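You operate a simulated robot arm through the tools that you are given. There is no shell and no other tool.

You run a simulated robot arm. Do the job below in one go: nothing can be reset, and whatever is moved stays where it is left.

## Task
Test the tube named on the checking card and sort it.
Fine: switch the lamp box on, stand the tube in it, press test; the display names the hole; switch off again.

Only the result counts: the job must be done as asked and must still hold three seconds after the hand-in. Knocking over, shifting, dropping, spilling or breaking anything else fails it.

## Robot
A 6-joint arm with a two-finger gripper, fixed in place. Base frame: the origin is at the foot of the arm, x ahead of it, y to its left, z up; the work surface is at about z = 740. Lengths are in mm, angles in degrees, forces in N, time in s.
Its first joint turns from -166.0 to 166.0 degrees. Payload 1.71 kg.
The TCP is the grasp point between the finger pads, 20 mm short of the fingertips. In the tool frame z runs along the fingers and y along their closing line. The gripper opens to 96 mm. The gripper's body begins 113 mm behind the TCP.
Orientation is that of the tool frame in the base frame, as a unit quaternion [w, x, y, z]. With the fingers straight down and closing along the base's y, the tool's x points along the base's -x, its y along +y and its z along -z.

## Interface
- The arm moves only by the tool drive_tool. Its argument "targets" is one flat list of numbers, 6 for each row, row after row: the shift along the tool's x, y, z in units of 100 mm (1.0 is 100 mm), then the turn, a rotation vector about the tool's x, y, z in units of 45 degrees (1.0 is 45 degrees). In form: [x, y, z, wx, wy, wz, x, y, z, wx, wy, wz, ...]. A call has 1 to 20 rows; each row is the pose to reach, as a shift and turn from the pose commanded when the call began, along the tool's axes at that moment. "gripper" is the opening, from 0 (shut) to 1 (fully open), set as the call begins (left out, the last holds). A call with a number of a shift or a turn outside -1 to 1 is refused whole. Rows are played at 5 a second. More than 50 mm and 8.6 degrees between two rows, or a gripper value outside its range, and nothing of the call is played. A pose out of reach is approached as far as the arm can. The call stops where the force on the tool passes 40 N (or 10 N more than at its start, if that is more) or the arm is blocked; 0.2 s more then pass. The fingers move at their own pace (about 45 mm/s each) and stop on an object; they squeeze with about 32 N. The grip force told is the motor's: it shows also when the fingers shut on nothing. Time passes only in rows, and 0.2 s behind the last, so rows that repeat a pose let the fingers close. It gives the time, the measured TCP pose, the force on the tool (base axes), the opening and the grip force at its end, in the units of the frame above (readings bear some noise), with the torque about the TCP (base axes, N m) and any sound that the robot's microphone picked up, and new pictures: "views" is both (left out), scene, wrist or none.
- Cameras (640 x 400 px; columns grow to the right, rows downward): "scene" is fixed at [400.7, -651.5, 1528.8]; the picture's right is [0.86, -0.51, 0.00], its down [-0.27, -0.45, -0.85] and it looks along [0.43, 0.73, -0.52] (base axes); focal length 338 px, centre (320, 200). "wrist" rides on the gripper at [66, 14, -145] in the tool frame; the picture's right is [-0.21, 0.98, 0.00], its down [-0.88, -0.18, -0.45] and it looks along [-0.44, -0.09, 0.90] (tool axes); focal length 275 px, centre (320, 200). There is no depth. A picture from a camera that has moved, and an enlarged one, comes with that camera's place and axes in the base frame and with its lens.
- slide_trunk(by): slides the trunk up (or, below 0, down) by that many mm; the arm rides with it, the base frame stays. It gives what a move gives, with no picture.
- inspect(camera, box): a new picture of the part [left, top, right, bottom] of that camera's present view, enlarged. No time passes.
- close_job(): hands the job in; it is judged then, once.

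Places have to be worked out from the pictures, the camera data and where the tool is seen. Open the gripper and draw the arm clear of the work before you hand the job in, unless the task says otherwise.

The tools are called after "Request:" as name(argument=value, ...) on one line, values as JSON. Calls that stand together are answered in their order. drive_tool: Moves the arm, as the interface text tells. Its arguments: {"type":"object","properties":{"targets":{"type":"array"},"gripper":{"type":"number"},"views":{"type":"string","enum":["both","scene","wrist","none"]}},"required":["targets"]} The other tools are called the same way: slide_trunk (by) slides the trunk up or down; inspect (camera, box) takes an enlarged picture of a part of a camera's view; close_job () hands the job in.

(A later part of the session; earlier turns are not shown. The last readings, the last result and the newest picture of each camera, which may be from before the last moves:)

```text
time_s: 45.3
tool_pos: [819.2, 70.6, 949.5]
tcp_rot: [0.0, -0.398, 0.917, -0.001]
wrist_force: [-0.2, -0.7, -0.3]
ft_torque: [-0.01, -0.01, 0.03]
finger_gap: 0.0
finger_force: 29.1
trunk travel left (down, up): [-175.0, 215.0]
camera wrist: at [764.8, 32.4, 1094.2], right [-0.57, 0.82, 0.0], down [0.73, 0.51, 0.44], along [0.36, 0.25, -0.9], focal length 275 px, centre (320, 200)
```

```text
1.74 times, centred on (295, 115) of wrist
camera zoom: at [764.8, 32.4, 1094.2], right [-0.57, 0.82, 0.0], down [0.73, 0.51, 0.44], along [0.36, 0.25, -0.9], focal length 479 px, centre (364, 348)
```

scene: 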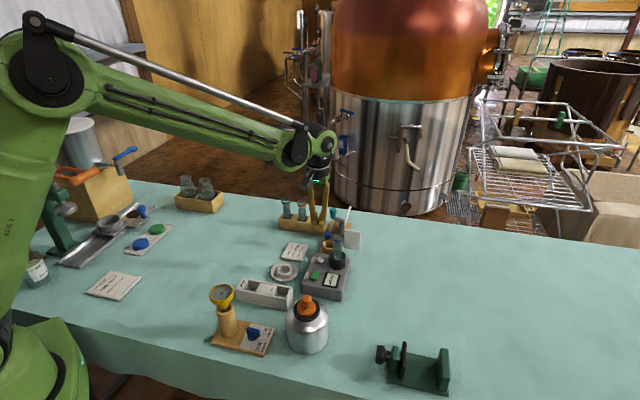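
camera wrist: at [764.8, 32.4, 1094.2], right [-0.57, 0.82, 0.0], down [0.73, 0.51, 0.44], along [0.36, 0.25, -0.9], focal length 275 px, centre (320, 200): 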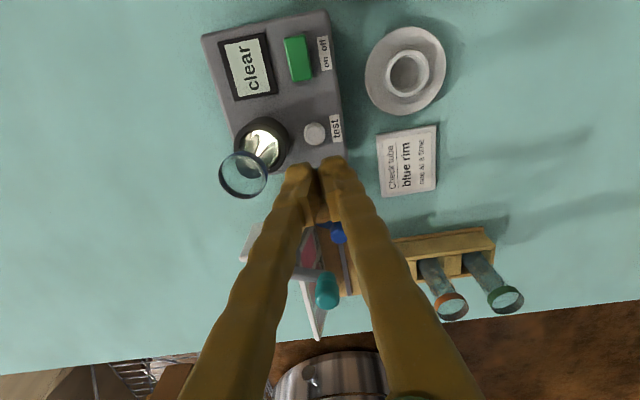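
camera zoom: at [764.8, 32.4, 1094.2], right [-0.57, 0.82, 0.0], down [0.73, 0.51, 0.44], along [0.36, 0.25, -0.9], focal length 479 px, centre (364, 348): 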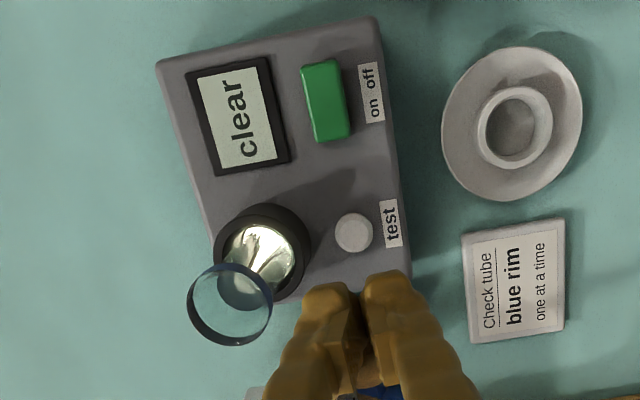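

The test result "clear" stays on the display, and the tube sits 62 mm away along tool −y. I'll move back over it with the fingers opening to 51 mm.

Request:
drive_tool(targets=[0.005, -0.15, 0, 0, 0, 0, 0.01, -0.3, 0, 0, 0, 0, 0.015, -0.45, 0, 0, 0, 0, 0.02, -0.62, 0, 0, 0, 0, 0.02, -0.62, 0.1, 0, 0, 0, 0.02, -0.62, 0.2, 0, 0, 0, 0.02, -0.62, 0.2, 0, 0, 0], gripper=0.53, views="wrist")

Request:
inspect(camera="wrist", box=[220, 80, 420, 280])

Request:
inspect(camera="scene", box=[290, 180, 390, 310])

```text
time_s: 46.9
tool_pos: [861.7, 25.0, 929.4]
tcp_rot: [0.0, -0.397, 0.918, -0.001]
wrist_force: [-0.3, 0.3, 0.3]
ft_torque: [0.0, -0.02, 0.0]
finger_gap: 51.0
finger_force: 0.0
trunk travel left (down, up): [-175.0, 215.0]
camera wrist: at [806.8, -13.4, 1074.4], right [-0.57, 0.82, 0.0], down [0.73, 0.51, 0.44], along [0.36, 0.25, -0.9], focal length 275 px, centre (320, 200)
```

wrist: 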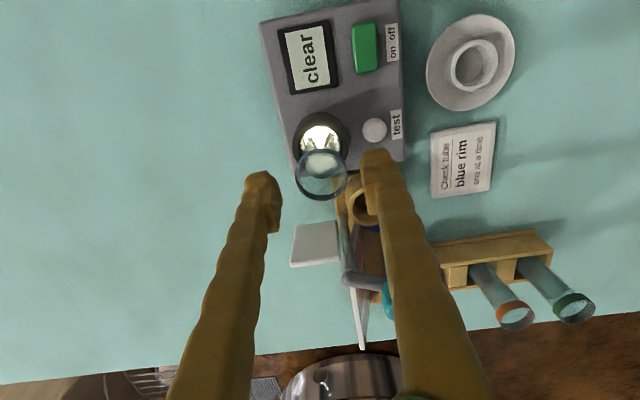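

```text
2.00 times, centred on (320, 180) of wrist
camera zoom: at [806.8, -13.4, 1074.4], right [-0.57, 0.82, 0.0], down [0.73, 0.51, 0.44], along [0.36, 0.25, -0.9], focal length 551 px, centre (320, 240)
```

zoom: 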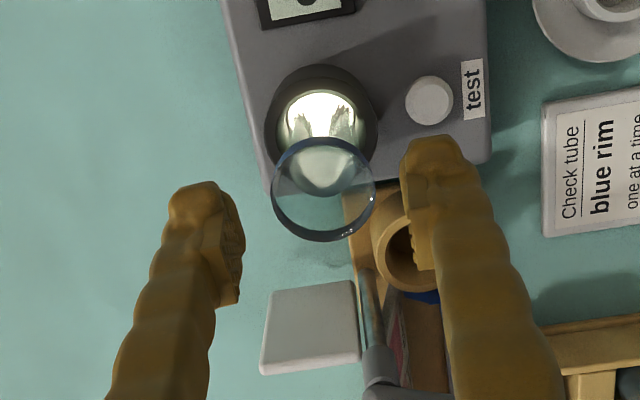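

```text
3.08 times, centred on (340, 245) of scene
camera zoom: at [400.7, -651.5, 1528.8], right [0.86, -0.51, 0.0], down [-0.27, -0.45, -0.85], along [0.43, 0.73, -0.52], focal length 1040 px, centre (258, 62)
```

zoom: 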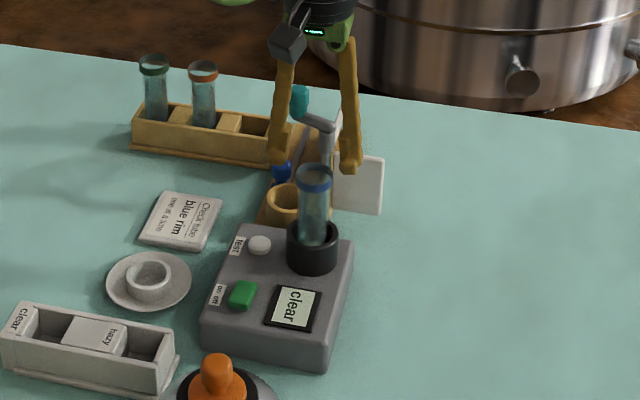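

The tube is about 3.5 mm forward of the tool axis. I'll correct and descend so the fingers straddle the rim.

Request:
drive_tool(targets=[-0.015, 0.003, 0.05, 0, 0, 0, -0.03, 0.005, 0.15, 0, 0, 0, -0.03, 0.005, 0.25, 0, 0, 0, -0.03, 0.005, 0.35, 0, 0, 0, -0.03, 0.005, 0.45, 0, 0, 0, -0.03, 0.005, 0.55, 0, 0, 0, -0.03, 0.005, 0.6, 0, 0, 0, -0.03, 0.005, 0.6, 0, 0, 0], views="wrist")

Request:
inspect(camera="wrist", box=[220, 80, 420, 300])

Request:
inspect(camera="scene", box=[310, 200, 370, 280])

```text
time_s: 48.7
tool_pos: [864.6, 29.1, 870.4]
tcp_rot: [0.0, -0.398, 0.917, 0.0]
wrist_force: [-0.3, -0.9, 0.4]
ft_torque: [-0.02, -0.01, -0.01]
finger_gap: 50.9
finger_force: 0.0
trunk travel left (down, up): [-175.0, 215.0]
camera wrist: at [810.0, -9.9, 1014.7], right [-0.57, 0.82, 0.0], down [0.73, 0.51, 0.44], along [0.36, 0.25, -0.9], focal length 275 px, centre (320, 200)
```

wrist: 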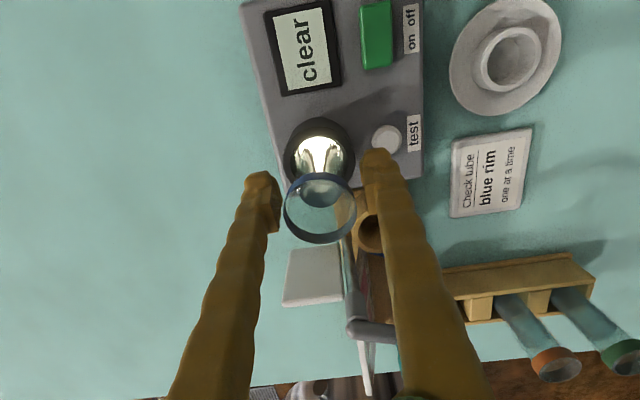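

```text
1.82 times, centred on (320, 190) of wrist
camera zoom: at [810.0, -9.9, 1014.7], right [-0.57, 0.82, 0.0], down [0.73, 0.51, 0.44], along [0.36, 0.25, -0.9], focal length 500 px, centre (320, 218)
```

zoom: 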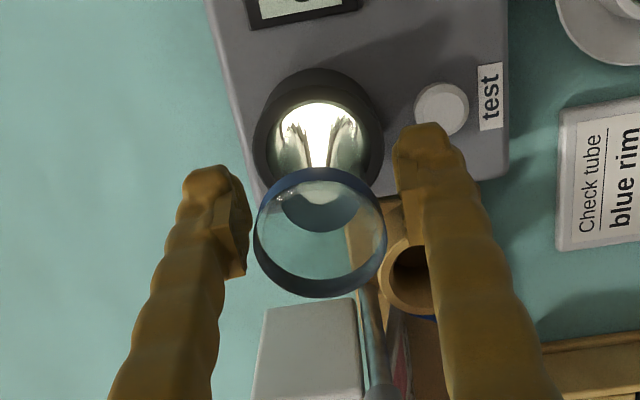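

```text
5.00 times, centred on (340, 240) of scene
camera zoom: at [400.7, -651.5, 1528.8], right [0.86, -0.51, 0.0], down [-0.27, -0.45, -0.85], along [0.43, 0.73, -0.52], focal length 1690 px, centre (220, 0)
```

zoom: 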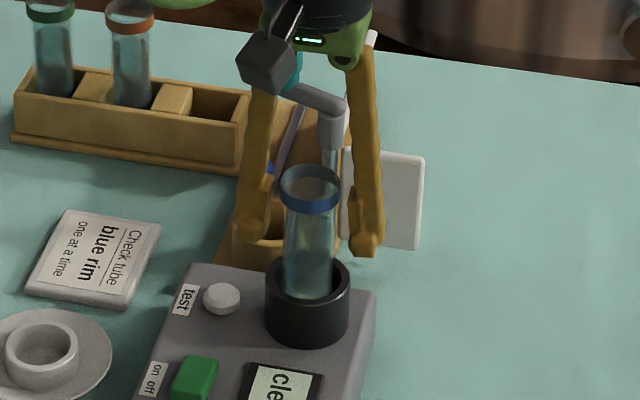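

The tube is centred between the fingers within about 1 mm. I'll descend the last 20 mm and close on the body.

Request:
drive_tool(targets=[0.005, 0, 0.06, 0, 0, 0, 0.01, 0, 0.13, 0, 0, 0, 0.01, 0, 0.2, 0, 0, 0, 0.01, 0, 0.2, 0, 0, 0], views="none")

Request:
drive_tool(targets=[0, 0, 0, 0, 0, 0, 0, 0, 0, 0, 0, 0, 0, 0, 0, 0, 0, 0, 0, 0, 0, 0, 0, 0], gripper=0.2, views="wrist")

Request:
inspect(camera="scene", box=[310, 200, 370, 280])

```text
time_s: 49.7
tool_pos: [862.9, 25.5, 848.8]
tcp_rot: [0.0, -0.398, 0.917, 0.0]
wrist_force: [0.8, 0.8, -0.3]
ft_torque: [0.02, -0.02, -0.02]
finger_gap: 50.9
finger_force: 0.2
trunk travel left (down, up): [-175.0, 215.0]
```

```text
time_s: 50.7
tool_pos: [862.7, 27.2, 851.3]
tcp_rot: [-0.001, -0.398, 0.917, 0.0]
wrist_force: [-1.3, -0.4, -0.5]
ft_torque: [0.01, 0.02, 0.01]
finger_gap: 33.3
finger_force: 31.3
trunk travel left (down, up): [-175.0, 215.0]
camera wrist: at [808.6, -11.6, 995.2], right [-0.57, 0.82, 0.0], down [0.73, 0.51, 0.44], along [0.36, 0.25, -0.9], focal length 275 px, centre (320, 200)
```

wrist: 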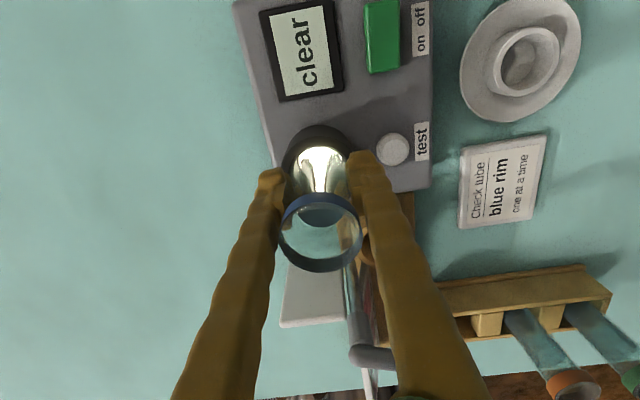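

```text
5.00 times, centred on (340, 240) of scene
camera zoom: at [400.7, -651.5, 1528.8], right [0.86, -0.51, 0.0], down [-0.27, -0.45, -0.85], along [0.43, 0.73, -0.52], focal length 1690 px, centre (220, 0)
```

zoom: 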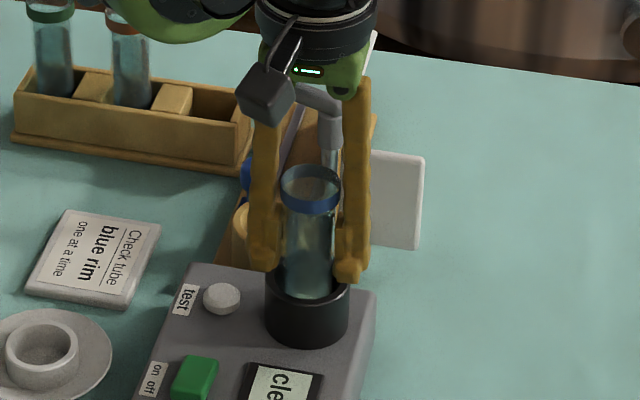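

The tube is gripped again (33.3 mm, 31 N). I'll lift it slowly straight up 100 mm, out of the socket.

Request:
drive_tool(targets=[0, 0, -0.02, 0, 0, 0, 0, 0, -0.06, 0, 0, 0, 0, 0, -0.12, 0, 0, 0, 0, 0, -0.2, 0, 0, 0, 0, 0, -0.3, 0, 0, 0, 0, 0, -0.4, 0, 0, 0, 0, 0, -0.5, 0, 0, 0, 0, 0, -0.6, 0, 0, 0, 0, 0, -0.7, 0, 0, 0, 0, 0, -0.8, 0, 0, 0, 0, 0, -0.9, 0, 0, 0, 0, 0, -0.96, 0, 0, 0, 0, 0, -1.0, 0, 0, 0, 0, 0, -1.0, 0, 0, 0], views="both")

Request:
inspect(camera="scene", box=[210, 170, 370, 320])

```text
time_s: 53.7
tool_pos: [862.6, 26.8, 950.0]
tcp_rot: [0.0, -0.398, 0.917, 0.0]
wrist_force: [0.3, 0.3, 0.2]
ft_torque: [-0.01, -0.02, 0.0]
finger_gap: 33.4
finger_force: 32.3
trunk travel left (down, up): [-175.0, 215.0]
camera wrist: at [808.6, -11.6, 1094.9], right [-0.57, 0.82, 0.0], down [0.73, 0.51, 0.44], along [0.36, 0.25, -0.9], focal length 275 px, centre (320, 200)
```

scene: 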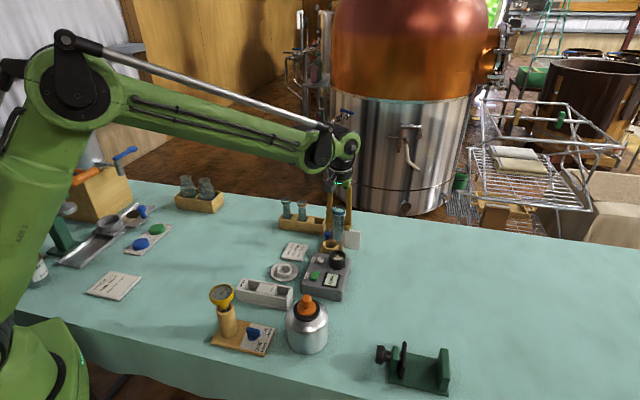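
wrist: 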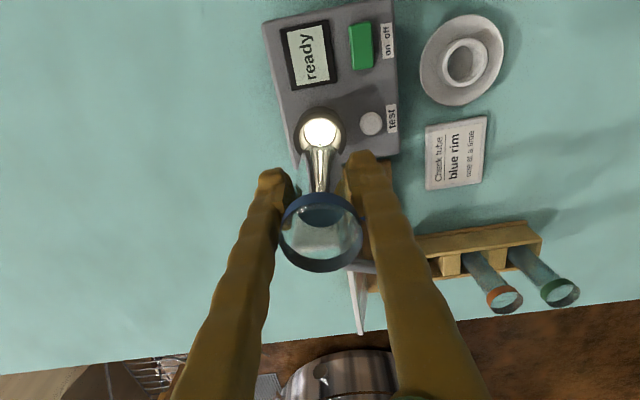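

```text
2.67 times, centred on (290, 245) of scene
camera zoom: at [400.7, -651.5, 1528.8], right [0.86, -0.51, 0.0], down [-0.27, -0.45, -0.85], along [0.43, 0.73, -0.52], focal length 901 px, centre (400, 80)
```

zoom: 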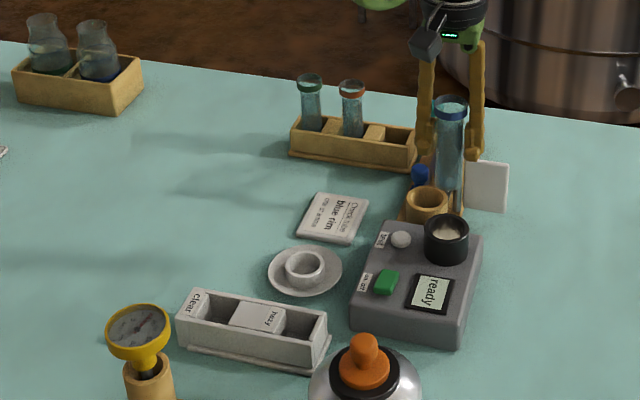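

The tube is out and vertical. I'll carry it at this height toward the sorting box in smooth stages, then look at the "clear" hole.

Request:
drive_tool(targets=[0.015, 0.024, 0, 0, 0, 0, 0.05, 0.08, 0, 0, 0, 0, 0.1, 0.16, 0, 0, 0, 0, 0.16, 0.256, 0, 0, 0, 0, 0.22, 0.36, 0, 0, 0, 0, 0.29, 0.464, 0, 0, 0, 0, 0.35, 0.56, 0, 0, 0, 0, 0.41, 0.656, 0, 0, 0, 0, 0.455, 0.728, 0, 0, 0, 0, 0.485, 0.776, 0, 0, 0, 0, 0.5, 0.8, 0, 0, 0, 0, 0.5, 0.8, 0, 0, 0, 0], views="none")

Request:
drive_tool(targets=[0.015, 0.024, 0, 0, 0, 0, 0.05, 0.08, 0, 0, 0, 0, 0.1, 0.16, 0, 0, 0, 0, 0.16, 0.256, 0, 0, 0, 0, 0.22, 0.36, 0, 0, 0, 0, 0.29, 0.464, 0, 0, 0, 0, 0.35, 0.56, 0, 0, 0, 0, 0.41, 0.656, 0, 0, 0, 0, 0.455, 0.728, 0, 0, 0, 0, 0.485, 0.776, 0, 0, 0, 0, 0.5, 0.8, 0, 0, 0, 0, 0.5, 0.8, 0, 0, 0, 0], views="both")

```text
time_s: 56.3
tool_pos: [770.6, 45.4, 951.6]
tcp_rot: [-0.001, -0.398, 0.917, -0.001]
wrist_force: [0.6, 0.7, -0.5]
ft_torque: [-0.02, 0.05, -0.02]
finger_gap: 33.3
finger_force: 31.9
trunk travel left (down, up): [-175.0, 215.0]
```

```text
time_s: 58.9
tool_pos: [678.3, 62.9, 949.8]
tcp_rot: [-0.001, -0.398, 0.917, -0.001]
wrist_force: [-0.6, 0.8, -0.3]
ft_torque: [0.0, 0.0, 0.01]
finger_gap: 33.2
finger_force: 31.6
trunk travel left (down, up): [-175.0, 215.0]
camera wrist: at [624.1, 25.1, 1094.3], right [-0.57, 0.82, 0.0], down [0.73, 0.51, 0.44], along [0.36, 0.25, -0.9], focal length 275 px, centre (320, 200)
```

scene: 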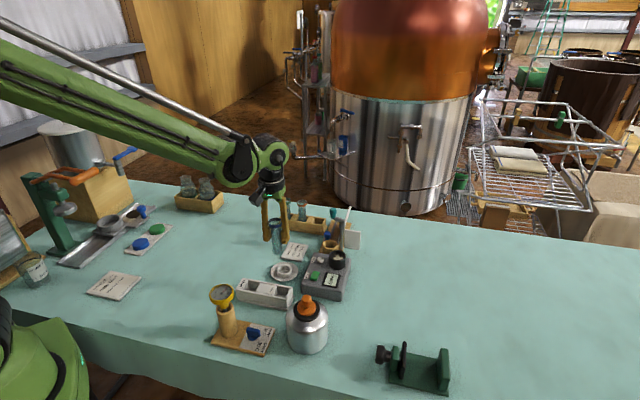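
wrist: 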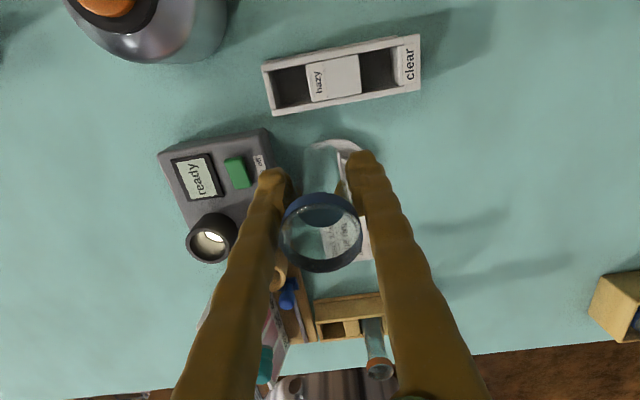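

The sorting box is in view, with "clear" at its far end on the right. I'll zoom in to place the hole.

Request:
inspect(camera="wrist", box=[255, 20, 435, 125])

Request:
inspect(camera="scene", box=[220, 230, 310, 320])

```text
3.56 times, centred on (345, 72) of wrist
camera zoom: at [624.1, 25.1, 1094.3], right [-0.57, 0.82, 0.0], down [0.73, 0.51, 0.44], along [0.36, 0.25, -0.9], focal length 979 px, centre (231, 653)
```

zoom: 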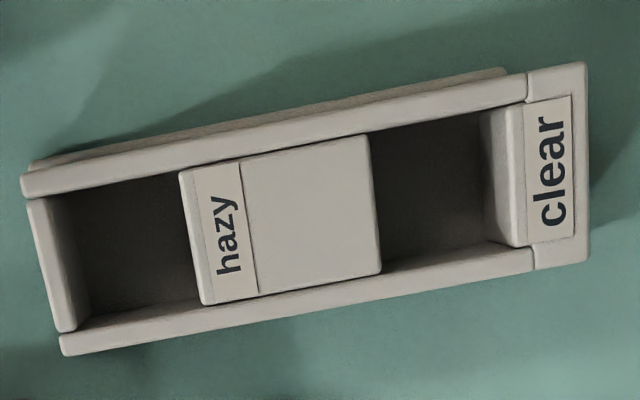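

```text
4.44 times, centred on (265, 275) of scene
camera zoom: at [400.7, -651.5, 1528.8], right [0.86, -0.51, 0.0], down [-0.27, -0.45, -0.85], along [0.43, 0.73, -0.52], focal length 1502 px, centre (564, -133)
```

zoom: 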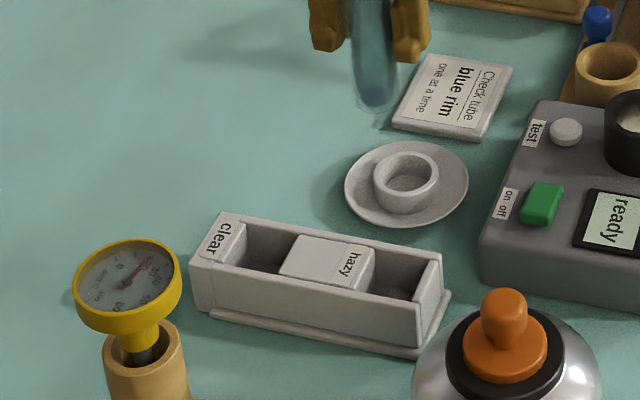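

The "clear" hole centre is about (592, 77), opening roughly 40 × 36 mm for a 33 mm tube, so alignment across the walls matters. I'll turn the tool 90° so the self-centring closing axis lies across the narrow side, moving over the hole meanwhile.

Request:
drive_tool(targets=[0.015, 0.022, 0, 0, 0, 0.06, 0.05, 0.075, 0, 0, 0, 0.16, 0.1, 0.15, 0, 0, 0, 0.26, 0.16, 0.24, 0, 0, 0, 0.37, 0.22, 0.335, 0, 0, 0, 0.48, 0.28, 0.425, 0, 0, 0, 0.59, 0.34, 0.515, 0, 0, 0, 0.7, 0.4, 0.6, 0, 0, 0, 0.8, 0.44, 0.66, 0, 0, 0, 0.89, 0.47, 0.705, 0, 0, 0, 0.96, 0.484, 0.724, 0, 0, 0, 1.0, 0.484, 0.724, 0, 0, 0, 1.0], views="none")

Request:
drive_tool(targets=[0, 0, 0, 0, 0, 0.06, 0, 0, 0, 0, 0, 0.16, 0, 0, 0, 0, 0, 0.27, 0, 0, 0, 0, 0, 0.39, 0, 0, 0, 0, 0, 0.51, 0, 0, 0, 0, 0, 0.63, 0, 0, 0, 0, 0, 0.75, 0, 0, 0, 0, 0, 0.86, 0, 0, 0, 0, 0, 0.95, 0, 0, 0, 0, 0, 1.0, 0, 0, 0, 0, 0, 1.0], views="both")

Request:
inspect(camera="wrist", box=[230, 60, 410, 260])

Request:
inspect(camera="scene", box=[210, 180, 310, 320])

```text
time_s: 61.5
tool_pos: [593.0, 77.9, 951.6]
tcp_rot: [-0.001, -0.016, 1.0, -0.001]
wrist_force: [-1.0, -0.1, -0.9]
ft_torque: [-0.05, 0.01, 0.0]
finger_gap: 33.1
finger_force: 32.2
trunk travel left (down, up): [-175.0, 215.0]
```

```text
time_s: 63.9
tool_pos: [593.0, 77.6, 949.8]
tcp_rot: [0.0, 0.368, 0.93, -0.002]
wrist_force: [-0.3, 0.5, -1.0]
ft_torque: [-0.01, 0.02, 0.01]
finger_gap: 33.0
finger_force: 32.0
trunk travel left (down, up): [-175.0, 215.0]
camera wrist: at [554.2, 132.9, 1094.1], right [0.82, 0.57, 0.0], down [0.51, -0.73, 0.45], along [0.25, -0.37, -0.9], focal length 275 px, centre (320, 200)
```

scene: 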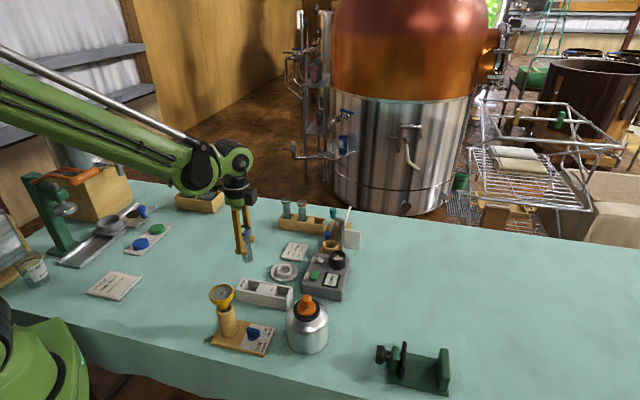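
wrist: 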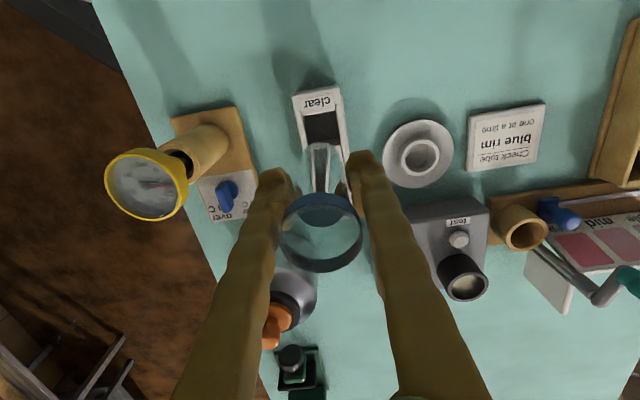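

```text
2.00 times, centred on (320, 160) of wrist
camera zoom: at [554.2, 132.9, 1094.1], right [0.82, 0.57, 0.0], down [0.51, -0.73, 0.45], along [0.25, -0.37, -0.9], focal length 551 px, centre (320, 280)
```

zoom: 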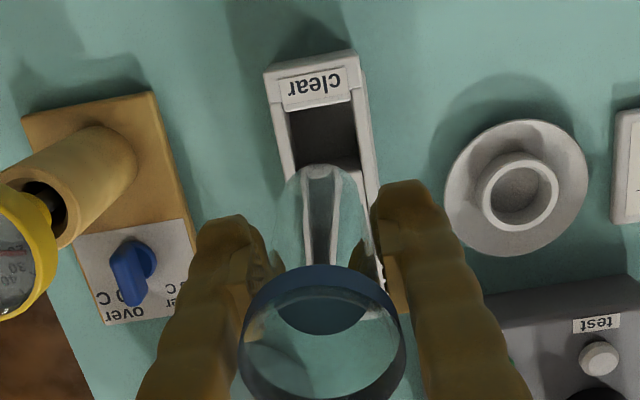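

```text
2.86 times, centred on (260, 250) of scene
camera zoom: at [400.7, -651.5, 1528.8], right [0.86, -0.51, 0.0], down [-0.27, -0.45, -0.85], along [0.43, 0.73, -0.52], focal length 966 px, centre (491, 57)
```

zoom: 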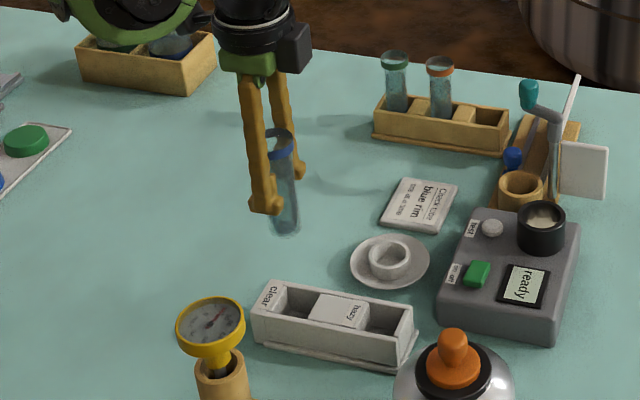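

I'm roughly over the hole. I'll zoom in on the hole to refine the offset before lowering.

Request:
inspect(camera="wrist", box=[280, 75, 370, 165])

Request:
inspect(camera="scene", box=[230, 220, 310, 320])

```text
4.44 times, centred on (325, 120) of wrist
camera zoom: at [554.2, 132.9, 1094.1], right [0.82, 0.57, 0.0], down [0.51, -0.73, 0.45], along [0.25, -0.37, -0.9], focal length 1224 px, centre (298, 556)
```

zoom: 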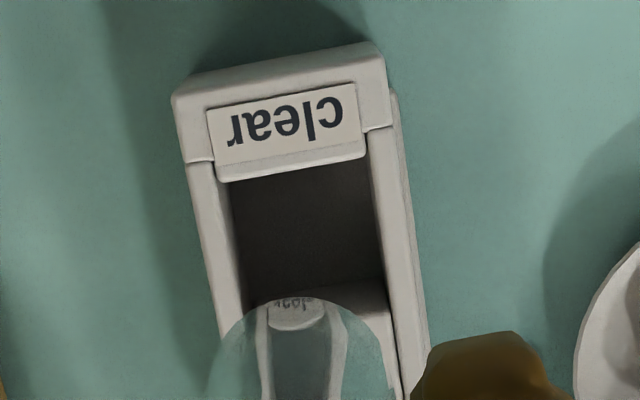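

```text
4.00 times, centred on (270, 270) of scene
camera zoom: at [400.7, -651.5, 1528.8], right [0.86, -0.51, 0.0], down [-0.27, -0.45, -0.85], along [0.43, 0.73, -0.52], focal length 1352 px, centre (520, -80)
```

zoom: 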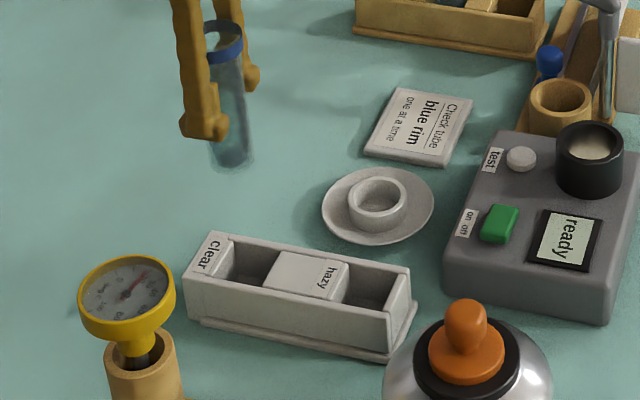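

Triangulating gives the hole centre at about (591, 80.5), top near z 770, so the tool should shift about +4 mm in x and +2 mm in y. I'll do that and lower to about 25 mm above the box.

Request:
drive_tool(targets=[0.01, 0.005, 0.03, 0, 0, 0, 0.02, 0.01, 0.1, 0, 0, 0, 0.03, 0.015, 0.2, 0, 0, 0, 0.04, 0.02, 0.3, 0, 0, 0, 0.04, 0.021, 0.4, 0, 0, 0, 0.04, 0.021, 0.5, 0, 0, 0, 0.04, 0.021, 0.6, 0, 0, 0, 0.04, 0.021, 0.7, 0, 0, 0, 0.04, 0.021, 0.78, 0, 0, 0, 0.04, 0.021, 0.83, 0, 0, 0, 0.04, 0.021, 0.85, 0, 0, 0, 0.04, 0.021, 0.85, 0, 0, 0], views="both")

Request:
inspect(camera="wrist", box=[270, 50, 370, 170])

Request:
inspect(camera="scene", box=[220, 220, 310, 320])

```text
time_s: 66.5
tool_pos: [590.5, 81.6, 864.2]
tcp_rot: [0.0, 0.367, 0.93, 0.0]
wrist_force: [0.0, -0.6, -0.2]
ft_torque: [0.01, -0.01, 0.02]
finger_gap: 33.1
finger_force: 31.7
trunk travel left (down, up): [-175.0, 215.0]
camera wrist: at [552.9, 136.4, 1008.6], right [0.82, 0.57, 0.0], down [0.51, -0.73, 0.45], along [0.25, -0.37, -0.9], focal length 275 px, centre (320, 200)
```

scene: 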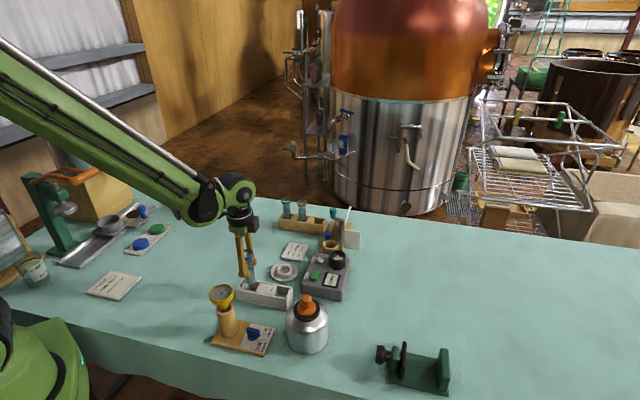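
wrist: 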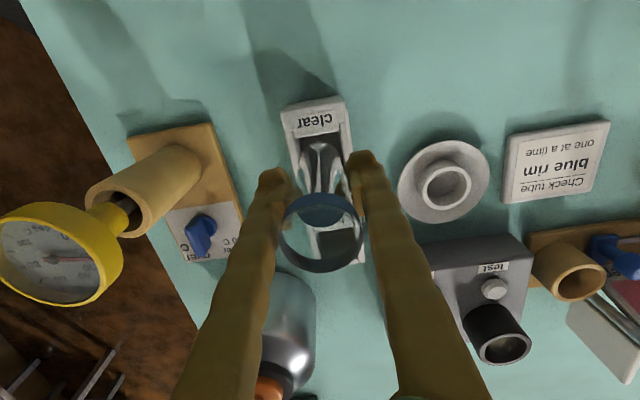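

```text
3.33 times, centred on (320, 110) of wrist
camera zoom: at [552.9, 136.4, 1008.6], right [0.82, 0.57, 0.0], down [0.51, -0.73, 0.45], along [0.25, -0.37, -0.9], focal length 918 px, centre (320, 500)
```

zoom: 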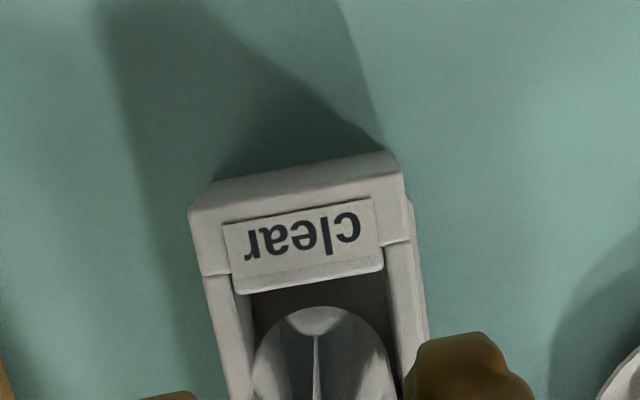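

```text
4.00 times, centred on (265, 270) of scene
camera zoom: at [400.7, -651.5, 1528.8], right [0.86, -0.51, 0.0], down [-0.27, -0.45, -0.85], along [0.43, 0.73, -0.52], focal length 1352 px, centre (540, -80)
```

zoom: 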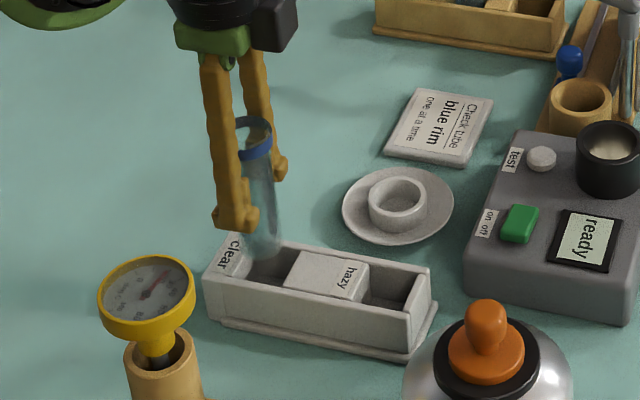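

Let me zoom further on the hole in both cameras to settle the last few millimetres.

Request:
inspect(camera="wrist", box=[285, 95, 360, 200])

Request:
inspect(camera="scene", box=[235, 260, 295, 310])

```text
3.81 times, centred on (322, 148) of wrist
camera zoom: at [552.9, 136.4, 1008.6], right [0.82, 0.57, 0.0], down [0.51, -0.73, 0.45], along [0.25, -0.37, -0.9], focal length 1049 px, centre (310, 400)
```

zoom: 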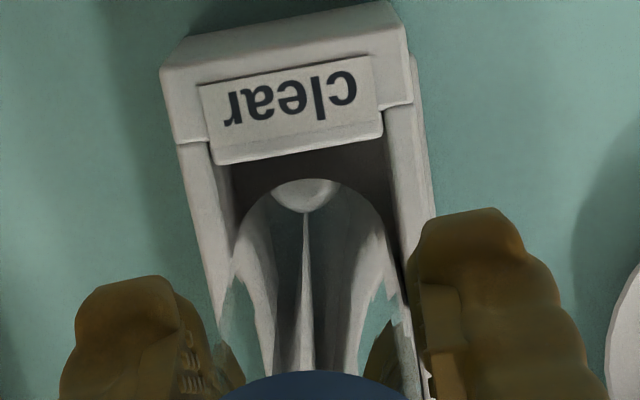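

```text
8.00 times, centred on (265, 285) of scene
camera zoom: at [400.7, -651.5, 1528.8], right [0.86, -0.51, 0.0], down [-0.27, -0.45, -0.85], along [0.43, 0.73, -0.52], focal length 2704 px, centre (760, -480)
```

zoom: 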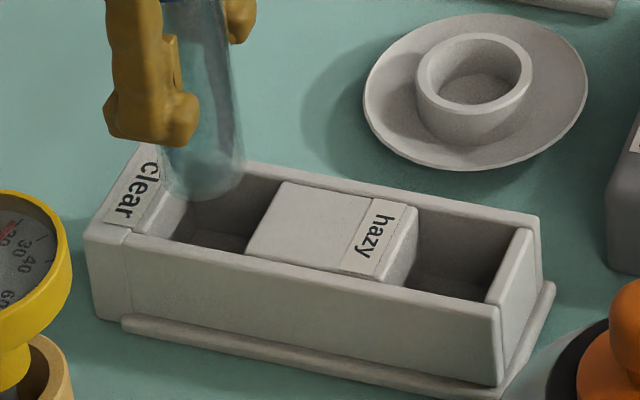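

Across the walls I judge the tube aligned within 1 mm; along the slot it sits slightly close to the "clear" block. I'll shift 2 mm away from that block and lower 10 mm for a closer check.

Request:
drive_tool(targets=[-0.01, 0, 0.03, 0, 0, 0, -0.02, 0, 0.06, 0, 0, 0, -0.02, 0, 0.1, 0, 0, 0, -0.02, 0, 0.1, 0, 0, 0], views="wrist")

Request:
inspect(camera="wrist", box=[280, 90, 365, 200])

Request:
inspect(camera="scene", box=[235, 255, 285, 300])

```text
time_s: 67.5
tool_pos: [592.5, 81.4, 855.6]
tcp_rot: [-0.001, 0.367, 0.93, -0.001]
wrist_force: [0.9, 0.5, -1.8]
ft_torque: [0.0, -0.02, -0.01]
finger_gap: 33.2
finger_force: 32.3
trunk travel left (down, up): [-175.0, 215.0]
camera wrist: at [554.9, 135.8, 999.8], right [0.82, 0.57, 0.0], down [0.51, -0.73, 0.45], along [0.25, -0.37, -0.9], focal length 275 px, centre (320, 200)
```

wrist: 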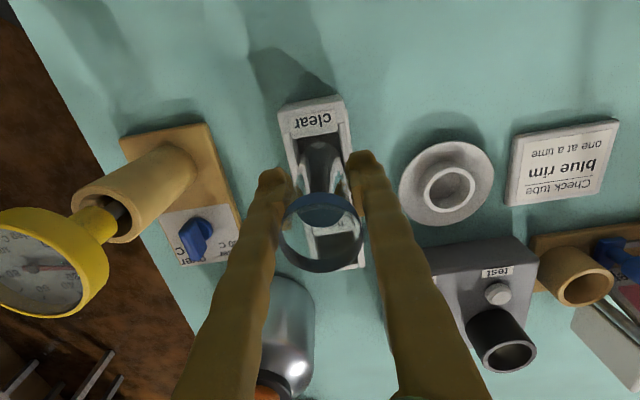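

```text
3.64 times, centred on (322, 145) of wrist
camera zoom: at [554.9, 135.8, 999.8], right [0.82, 0.57, 0.0], down [0.51, -0.73, 0.45], along [0.25, -0.37, -0.9], focal length 1001 px, centre (311, 400)
```

zoom: 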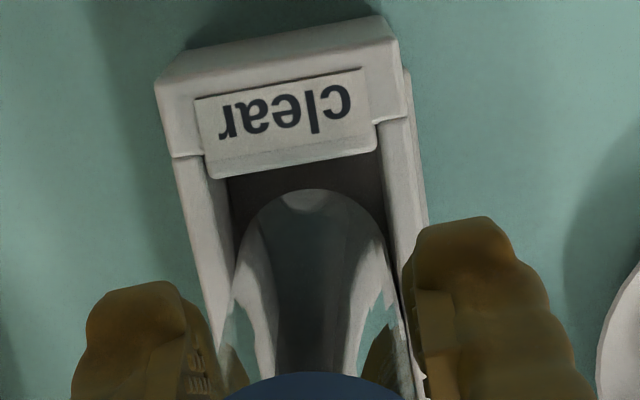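

```text
8.89 times, centred on (260, 278) of scene
camera zoom: at [400.7, -651.5, 1528.8], right [0.86, -0.51, 0.0], down [-0.27, -0.45, -0.85], along [0.43, 0.73, -0.52], focal length 3004 px, centre (853, -489)
```

zoom: 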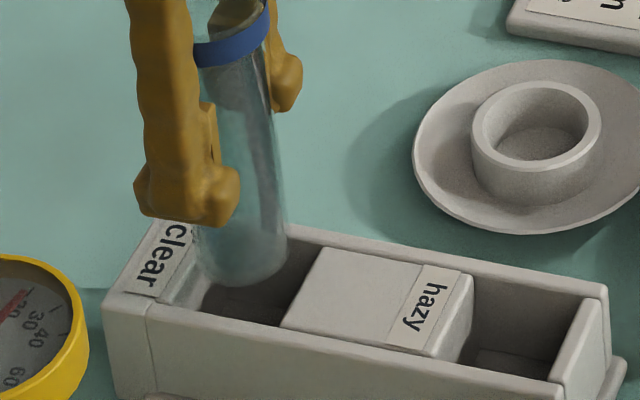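

The hole centre reads about 1 mm off in tool y, so I'll correct that and lower carefully past the box top, watching for side contact.

Request:
drive_tool(targets=[0, -0.005, 0.02, 0, 0, 0, 0, -0.009, 0.05, 0, 0, 0, 0, -0.009, 0.08, 0, 0, 0, 0, -0.009, 0.11, 0, 0, 0, 0, -0.009, 0.14, 0, 0, 0, 0, -0.009, 0.14, 0, 0, 0], views="wrist")

Request:
inspect(camera="wrist", box=[280, 90, 365, 200])

Request:
inspect(camera="scene", box=[235, 255, 285, 300])

```text
time_s: 68.9
tool_pos: [591.8, 80.8, 839.5]
tcp_rot: [-0.001, 0.367, 0.93, 0.0]
wrist_force: [0.0, -0.1, -0.4]
ft_torque: [0.0, 0.02, -0.02]
finger_gap: 32.9
finger_force: 31.6
trunk travel left (down, up): [-175.0, 215.0]
camera wrist: at [553.8, 135.3, 985.0], right [0.82, 0.57, 0.0], down [0.51, -0.73, 0.45], along [0.25, -0.37, -0.9], focal length 275 px, centre (320, 200)
```

wrist: 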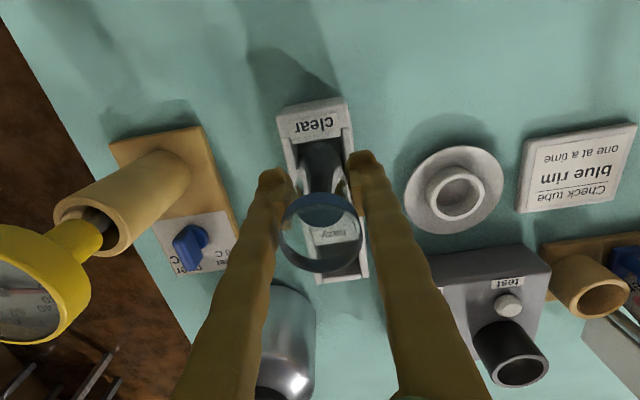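

```text
3.64 times, centred on (322, 145) of wrist
camera zoom: at [553.8, 135.3, 985.0], right [0.82, 0.57, 0.0], down [0.51, -0.73, 0.45], along [0.25, -0.37, -0.9], focal length 1001 px, centre (311, 400)
```

zoom: 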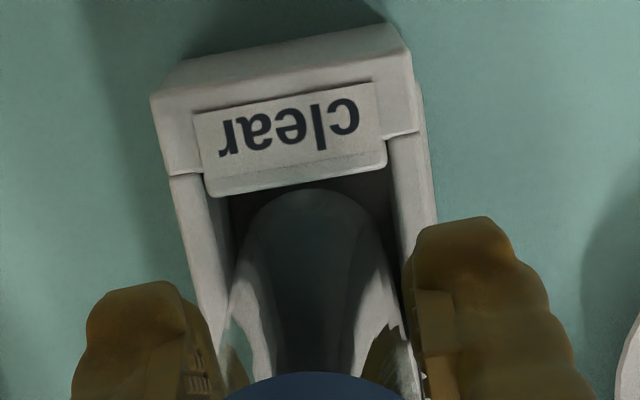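

```text
8.89 times, centred on (260, 278) of scene
camera zoom: at [400.7, -651.5, 1528.8], right [0.86, -0.51, 0.0], down [-0.27, -0.45, -0.85], along [0.43, 0.73, -0.52], focal length 3004 px, centre (853, -489)
```

zoom: 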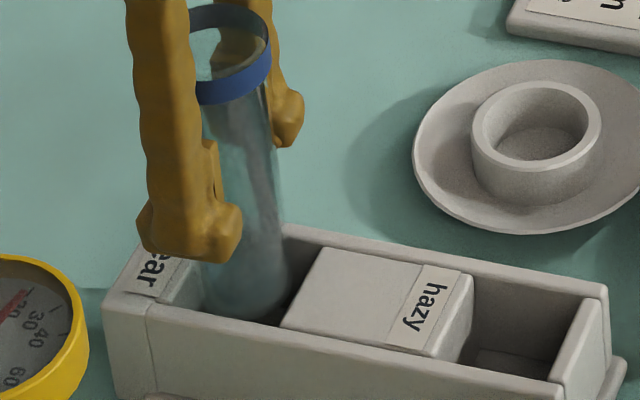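

The tube has entered the slot with no side force. I'll continue lowering in small steps toward the floor.

Request:
drive_tool(targets=[0, 0, 0.03, 0, 0, 0, 0, 0, 0.06, 0, 0, 0, 0, 0, 0.09, 0, 0, 0, 0, 0, 0.12, 0, 0, 0, 0, 0, 0.15, 0, 0, 0, 0, 0, 0.17, 0, 0, 0, 0, 0, 0.17, 0, 0, 0], views="wrist")

Request:
inspect(camera="scene", box=[235, 255, 285, 300])

Request:
inspect(camera="wrist", box=[280, 90, 365, 200])

```text
time_s: 70.5
tool_pos: [591.3, 80.2, 824.2]
tcp_rot: [0.0, 0.367, 0.93, -0.001]
wrist_force: [0.1, -0.7, -1.0]
ft_torque: [0.02, 0.05, 0.01]
finger_gap: 33.0
finger_force: 32.0
trunk travel left (down, up): [-175.0, 215.0]
camera wrist: at [553.8, 134.8, 968.8], right [0.82, 0.57, 0.0], down [0.51, -0.73, 0.45], along [0.25, -0.37, -0.9], focal length 275 px, centre (320, 200)
```

wrist: 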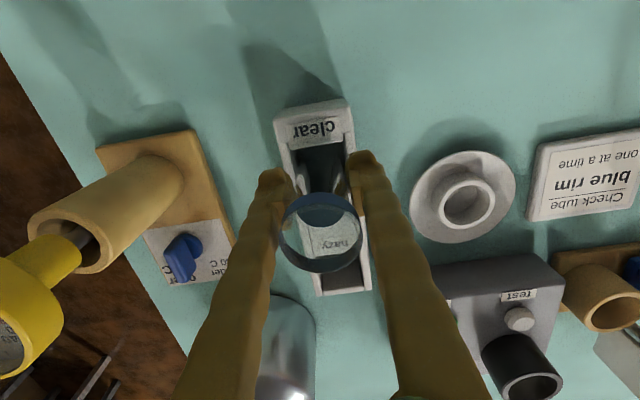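

```text
8.89 times, centred on (260, 278) of scene
camera zoom: at [400.7, -651.5, 1528.8], right [0.86, -0.51, 0.0], down [-0.27, -0.45, -0.85], along [0.43, 0.73, -0.52], focal length 3004 px, centre (853, -489)
```

zoom: 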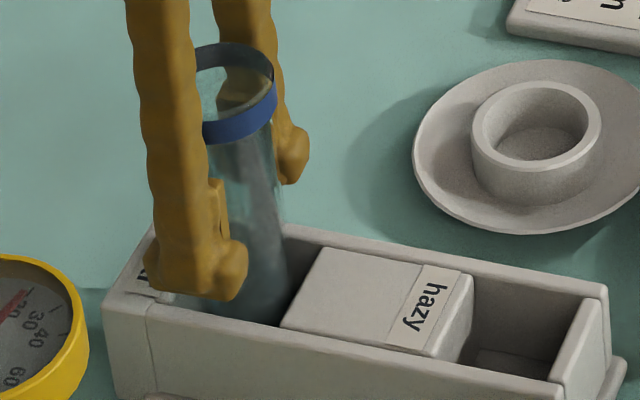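

```text
3.64 times, centred on (322, 145) of wrist
camera zoom: at [553.8, 134.8, 968.8], right [0.82, 0.57, 0.0], down [0.51, -0.73, 0.45], along [0.25, -0.37, -0.9], focal length 1001 px, centre (311, 400)
```

zoom: 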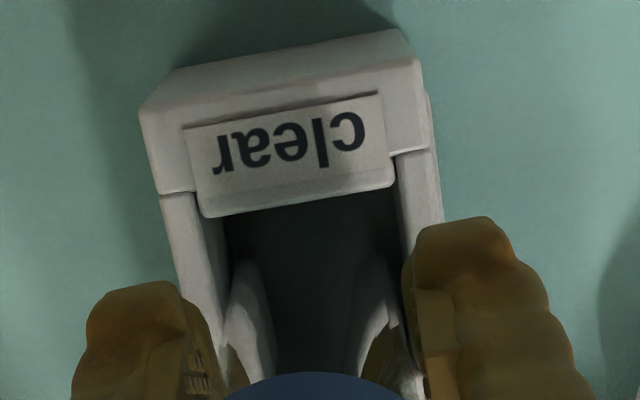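

Still no contact at z 824. I'll continue in 2 mm steps and check the force.

Request:
drive_tool(targets=[0, 0, 0.02, 0, 0, 0, 0, 0, 0.04, 0, 0, 0, 0, 0, 0.06, 0, 0, 0, 0, 0, 0.075, 0, 0, 0, 0, 0, 0.075, 0, 0, 0], views="none")

Request:
drive_tool(targets=[0, 0, 0.01, 0, 0, 0, 0, 0, 0.02, 0, 0, 0, 0, 0, 0.02, 0, 0, 0], views="none")

Request:
inspect(camera="scene", box=[235, 255, 285, 300])

```text
time_s: 71.7
tool_pos: [591.9, 80.0, 816.9]
tcp_rot: [-0.001, 0.368, 0.93, -0.001]
wrist_force: [-0.1, -0.7, -1.6]
ft_torque: [0.02, 0.04, 0.0]
finger_gap: 33.1
finger_force: 32.0
trunk travel left (down, up): [-175.0, 215.0]
```

```text
time_s: 72.5
tool_pos: [592.6, 80.4, 814.8]
tcp_rot: [0.0, 0.368, 0.93, -0.001]
wrist_force: [0.0, 0.3, -0.9]
ft_torque: [-0.02, 0.0, -0.01]
finger_gap: 33.3
finger_force: 32.4
trunk travel left (down, up): [-175.0, 215.0]
```

```text
8.89 times, centred on (260, 278) of scene
camera zoom: at [400.7, -651.5, 1528.8], right [0.86, -0.51, 0.0], down [-0.27, -0.45, -0.85], along [0.43, 0.73, -0.52], focal length 3004 px, centre (853, -489)
```

zoom: 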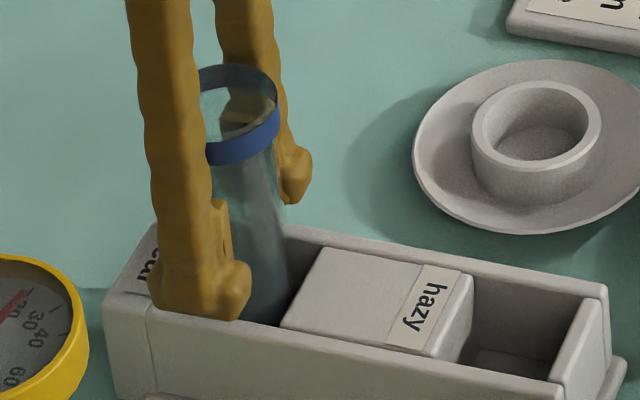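

No contact yet at z 815. I'll keep going in 1 mm steps.

Request:
drive_tool(targets=[0, 0, 0.01, 0, 0, 0, 0, 0, 0.02, 0, 0, 0, 0, 0, 0.02, 0, 0, 0], views="none")

Request:
drive_tool(targets=[0, 0, 0.01, 0, 0, 0, 0, 0, 0.015, 0, 0, 0, 0, 0, 0.015, 0, 0, 0], views="none")

```text
time_s: 73.3
tool_pos: [592.3, 78.4, 814.2]
tcp_rot: [0.0, 0.367, 0.93, 0.0]
wrist_force: [0.3, 1.2, 3.5]
ft_torque: [0.09, -0.02, 0.01]
finger_gap: 33.3
finger_force: 31.9
trunk travel left (down, up): [-175.0, 215.0]
```

```text
time_s: 74.1
tool_pos: [591.7, 79.3, 813.3]
tcp_rot: [0.001, 0.368, 0.93, -0.001]
wrist_force: [5.1, 1.2, 34.2]
ft_torque: [-0.04, -0.14, 0.06]
finger_gap: 33.1
finger_force: 31.6
trunk travel left (down, up): [-175.0, 215.0]
```

Floor contact came at z of about 813.5. I'll back off to unload and check the view before releasing.

Request:
drive_tool(targets=[0, 0, -0.01, 0, 0, 0, 0, 0, -0.015, 0, 0, 0, 0, 0, -0.015, 0, 0, 0], views="wrist")

Request:
inspect(camera="scene", box=[235, 245, 295, 300])

Request:
inspect(camera="wrist", box=[260, 90, 385, 300])

```text
time_s: 74.9
tool_pos: [590.6, 80.0, 813.0]
tcp_rot: [-0.001, 0.367, 0.93, -0.001]
wrist_force: [4.4, -1.5, 11.5]
ft_torque: [-0.12, -0.14, 0.09]
finger_gap: 33.1
finger_force: 32.2
trunk travel left (down, up): [-175.0, 215.0]
camera wrist: at [553.0, 134.4, 956.7], right [0.82, 0.57, 0.0], down [0.51, -0.73, 0.45], along [0.25, -0.37, -0.9], focal length 275 px, centre (320, 200)
```

wrist: 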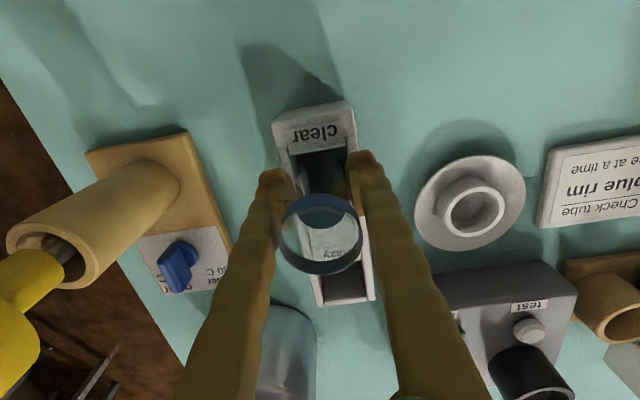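

```text
7.27 times, centred on (265, 272) of scene
camera zoom: at [400.7, -651.5, 1528.8], right [0.86, -0.51, 0.0], down [-0.27, -0.45, -0.85], along [0.43, 0.73, -0.52], focal length 2458 px, centre (720, -327)
```

zoom: 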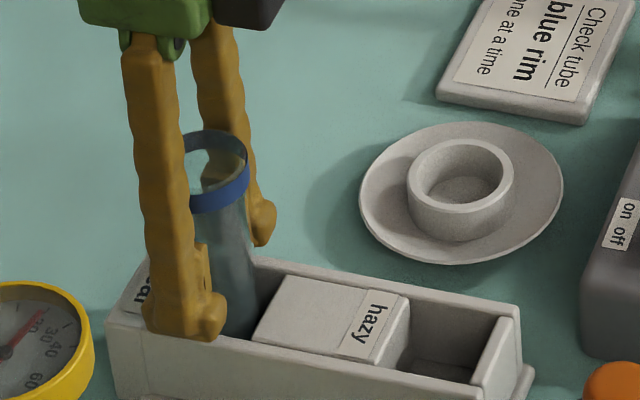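

```text
1.90 times, centred on (322, 195) of wrist
camera zoom: at [553.0, 134.4, 956.7], right [0.82, 0.57, 0.0], down [0.51, -0.73, 0.45], along [0.25, -0.37, -0.9], focal length 524 px, centre (315, 210)
```

zoom: 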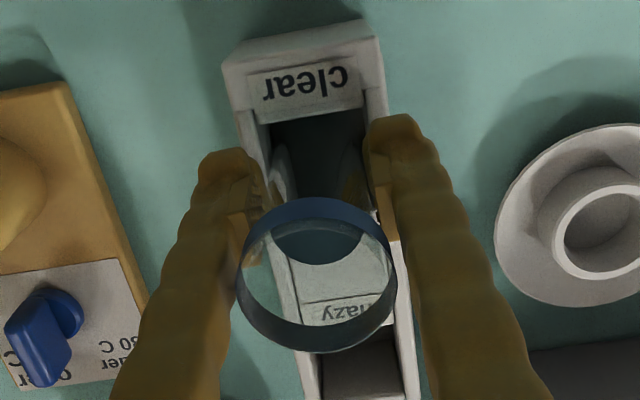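

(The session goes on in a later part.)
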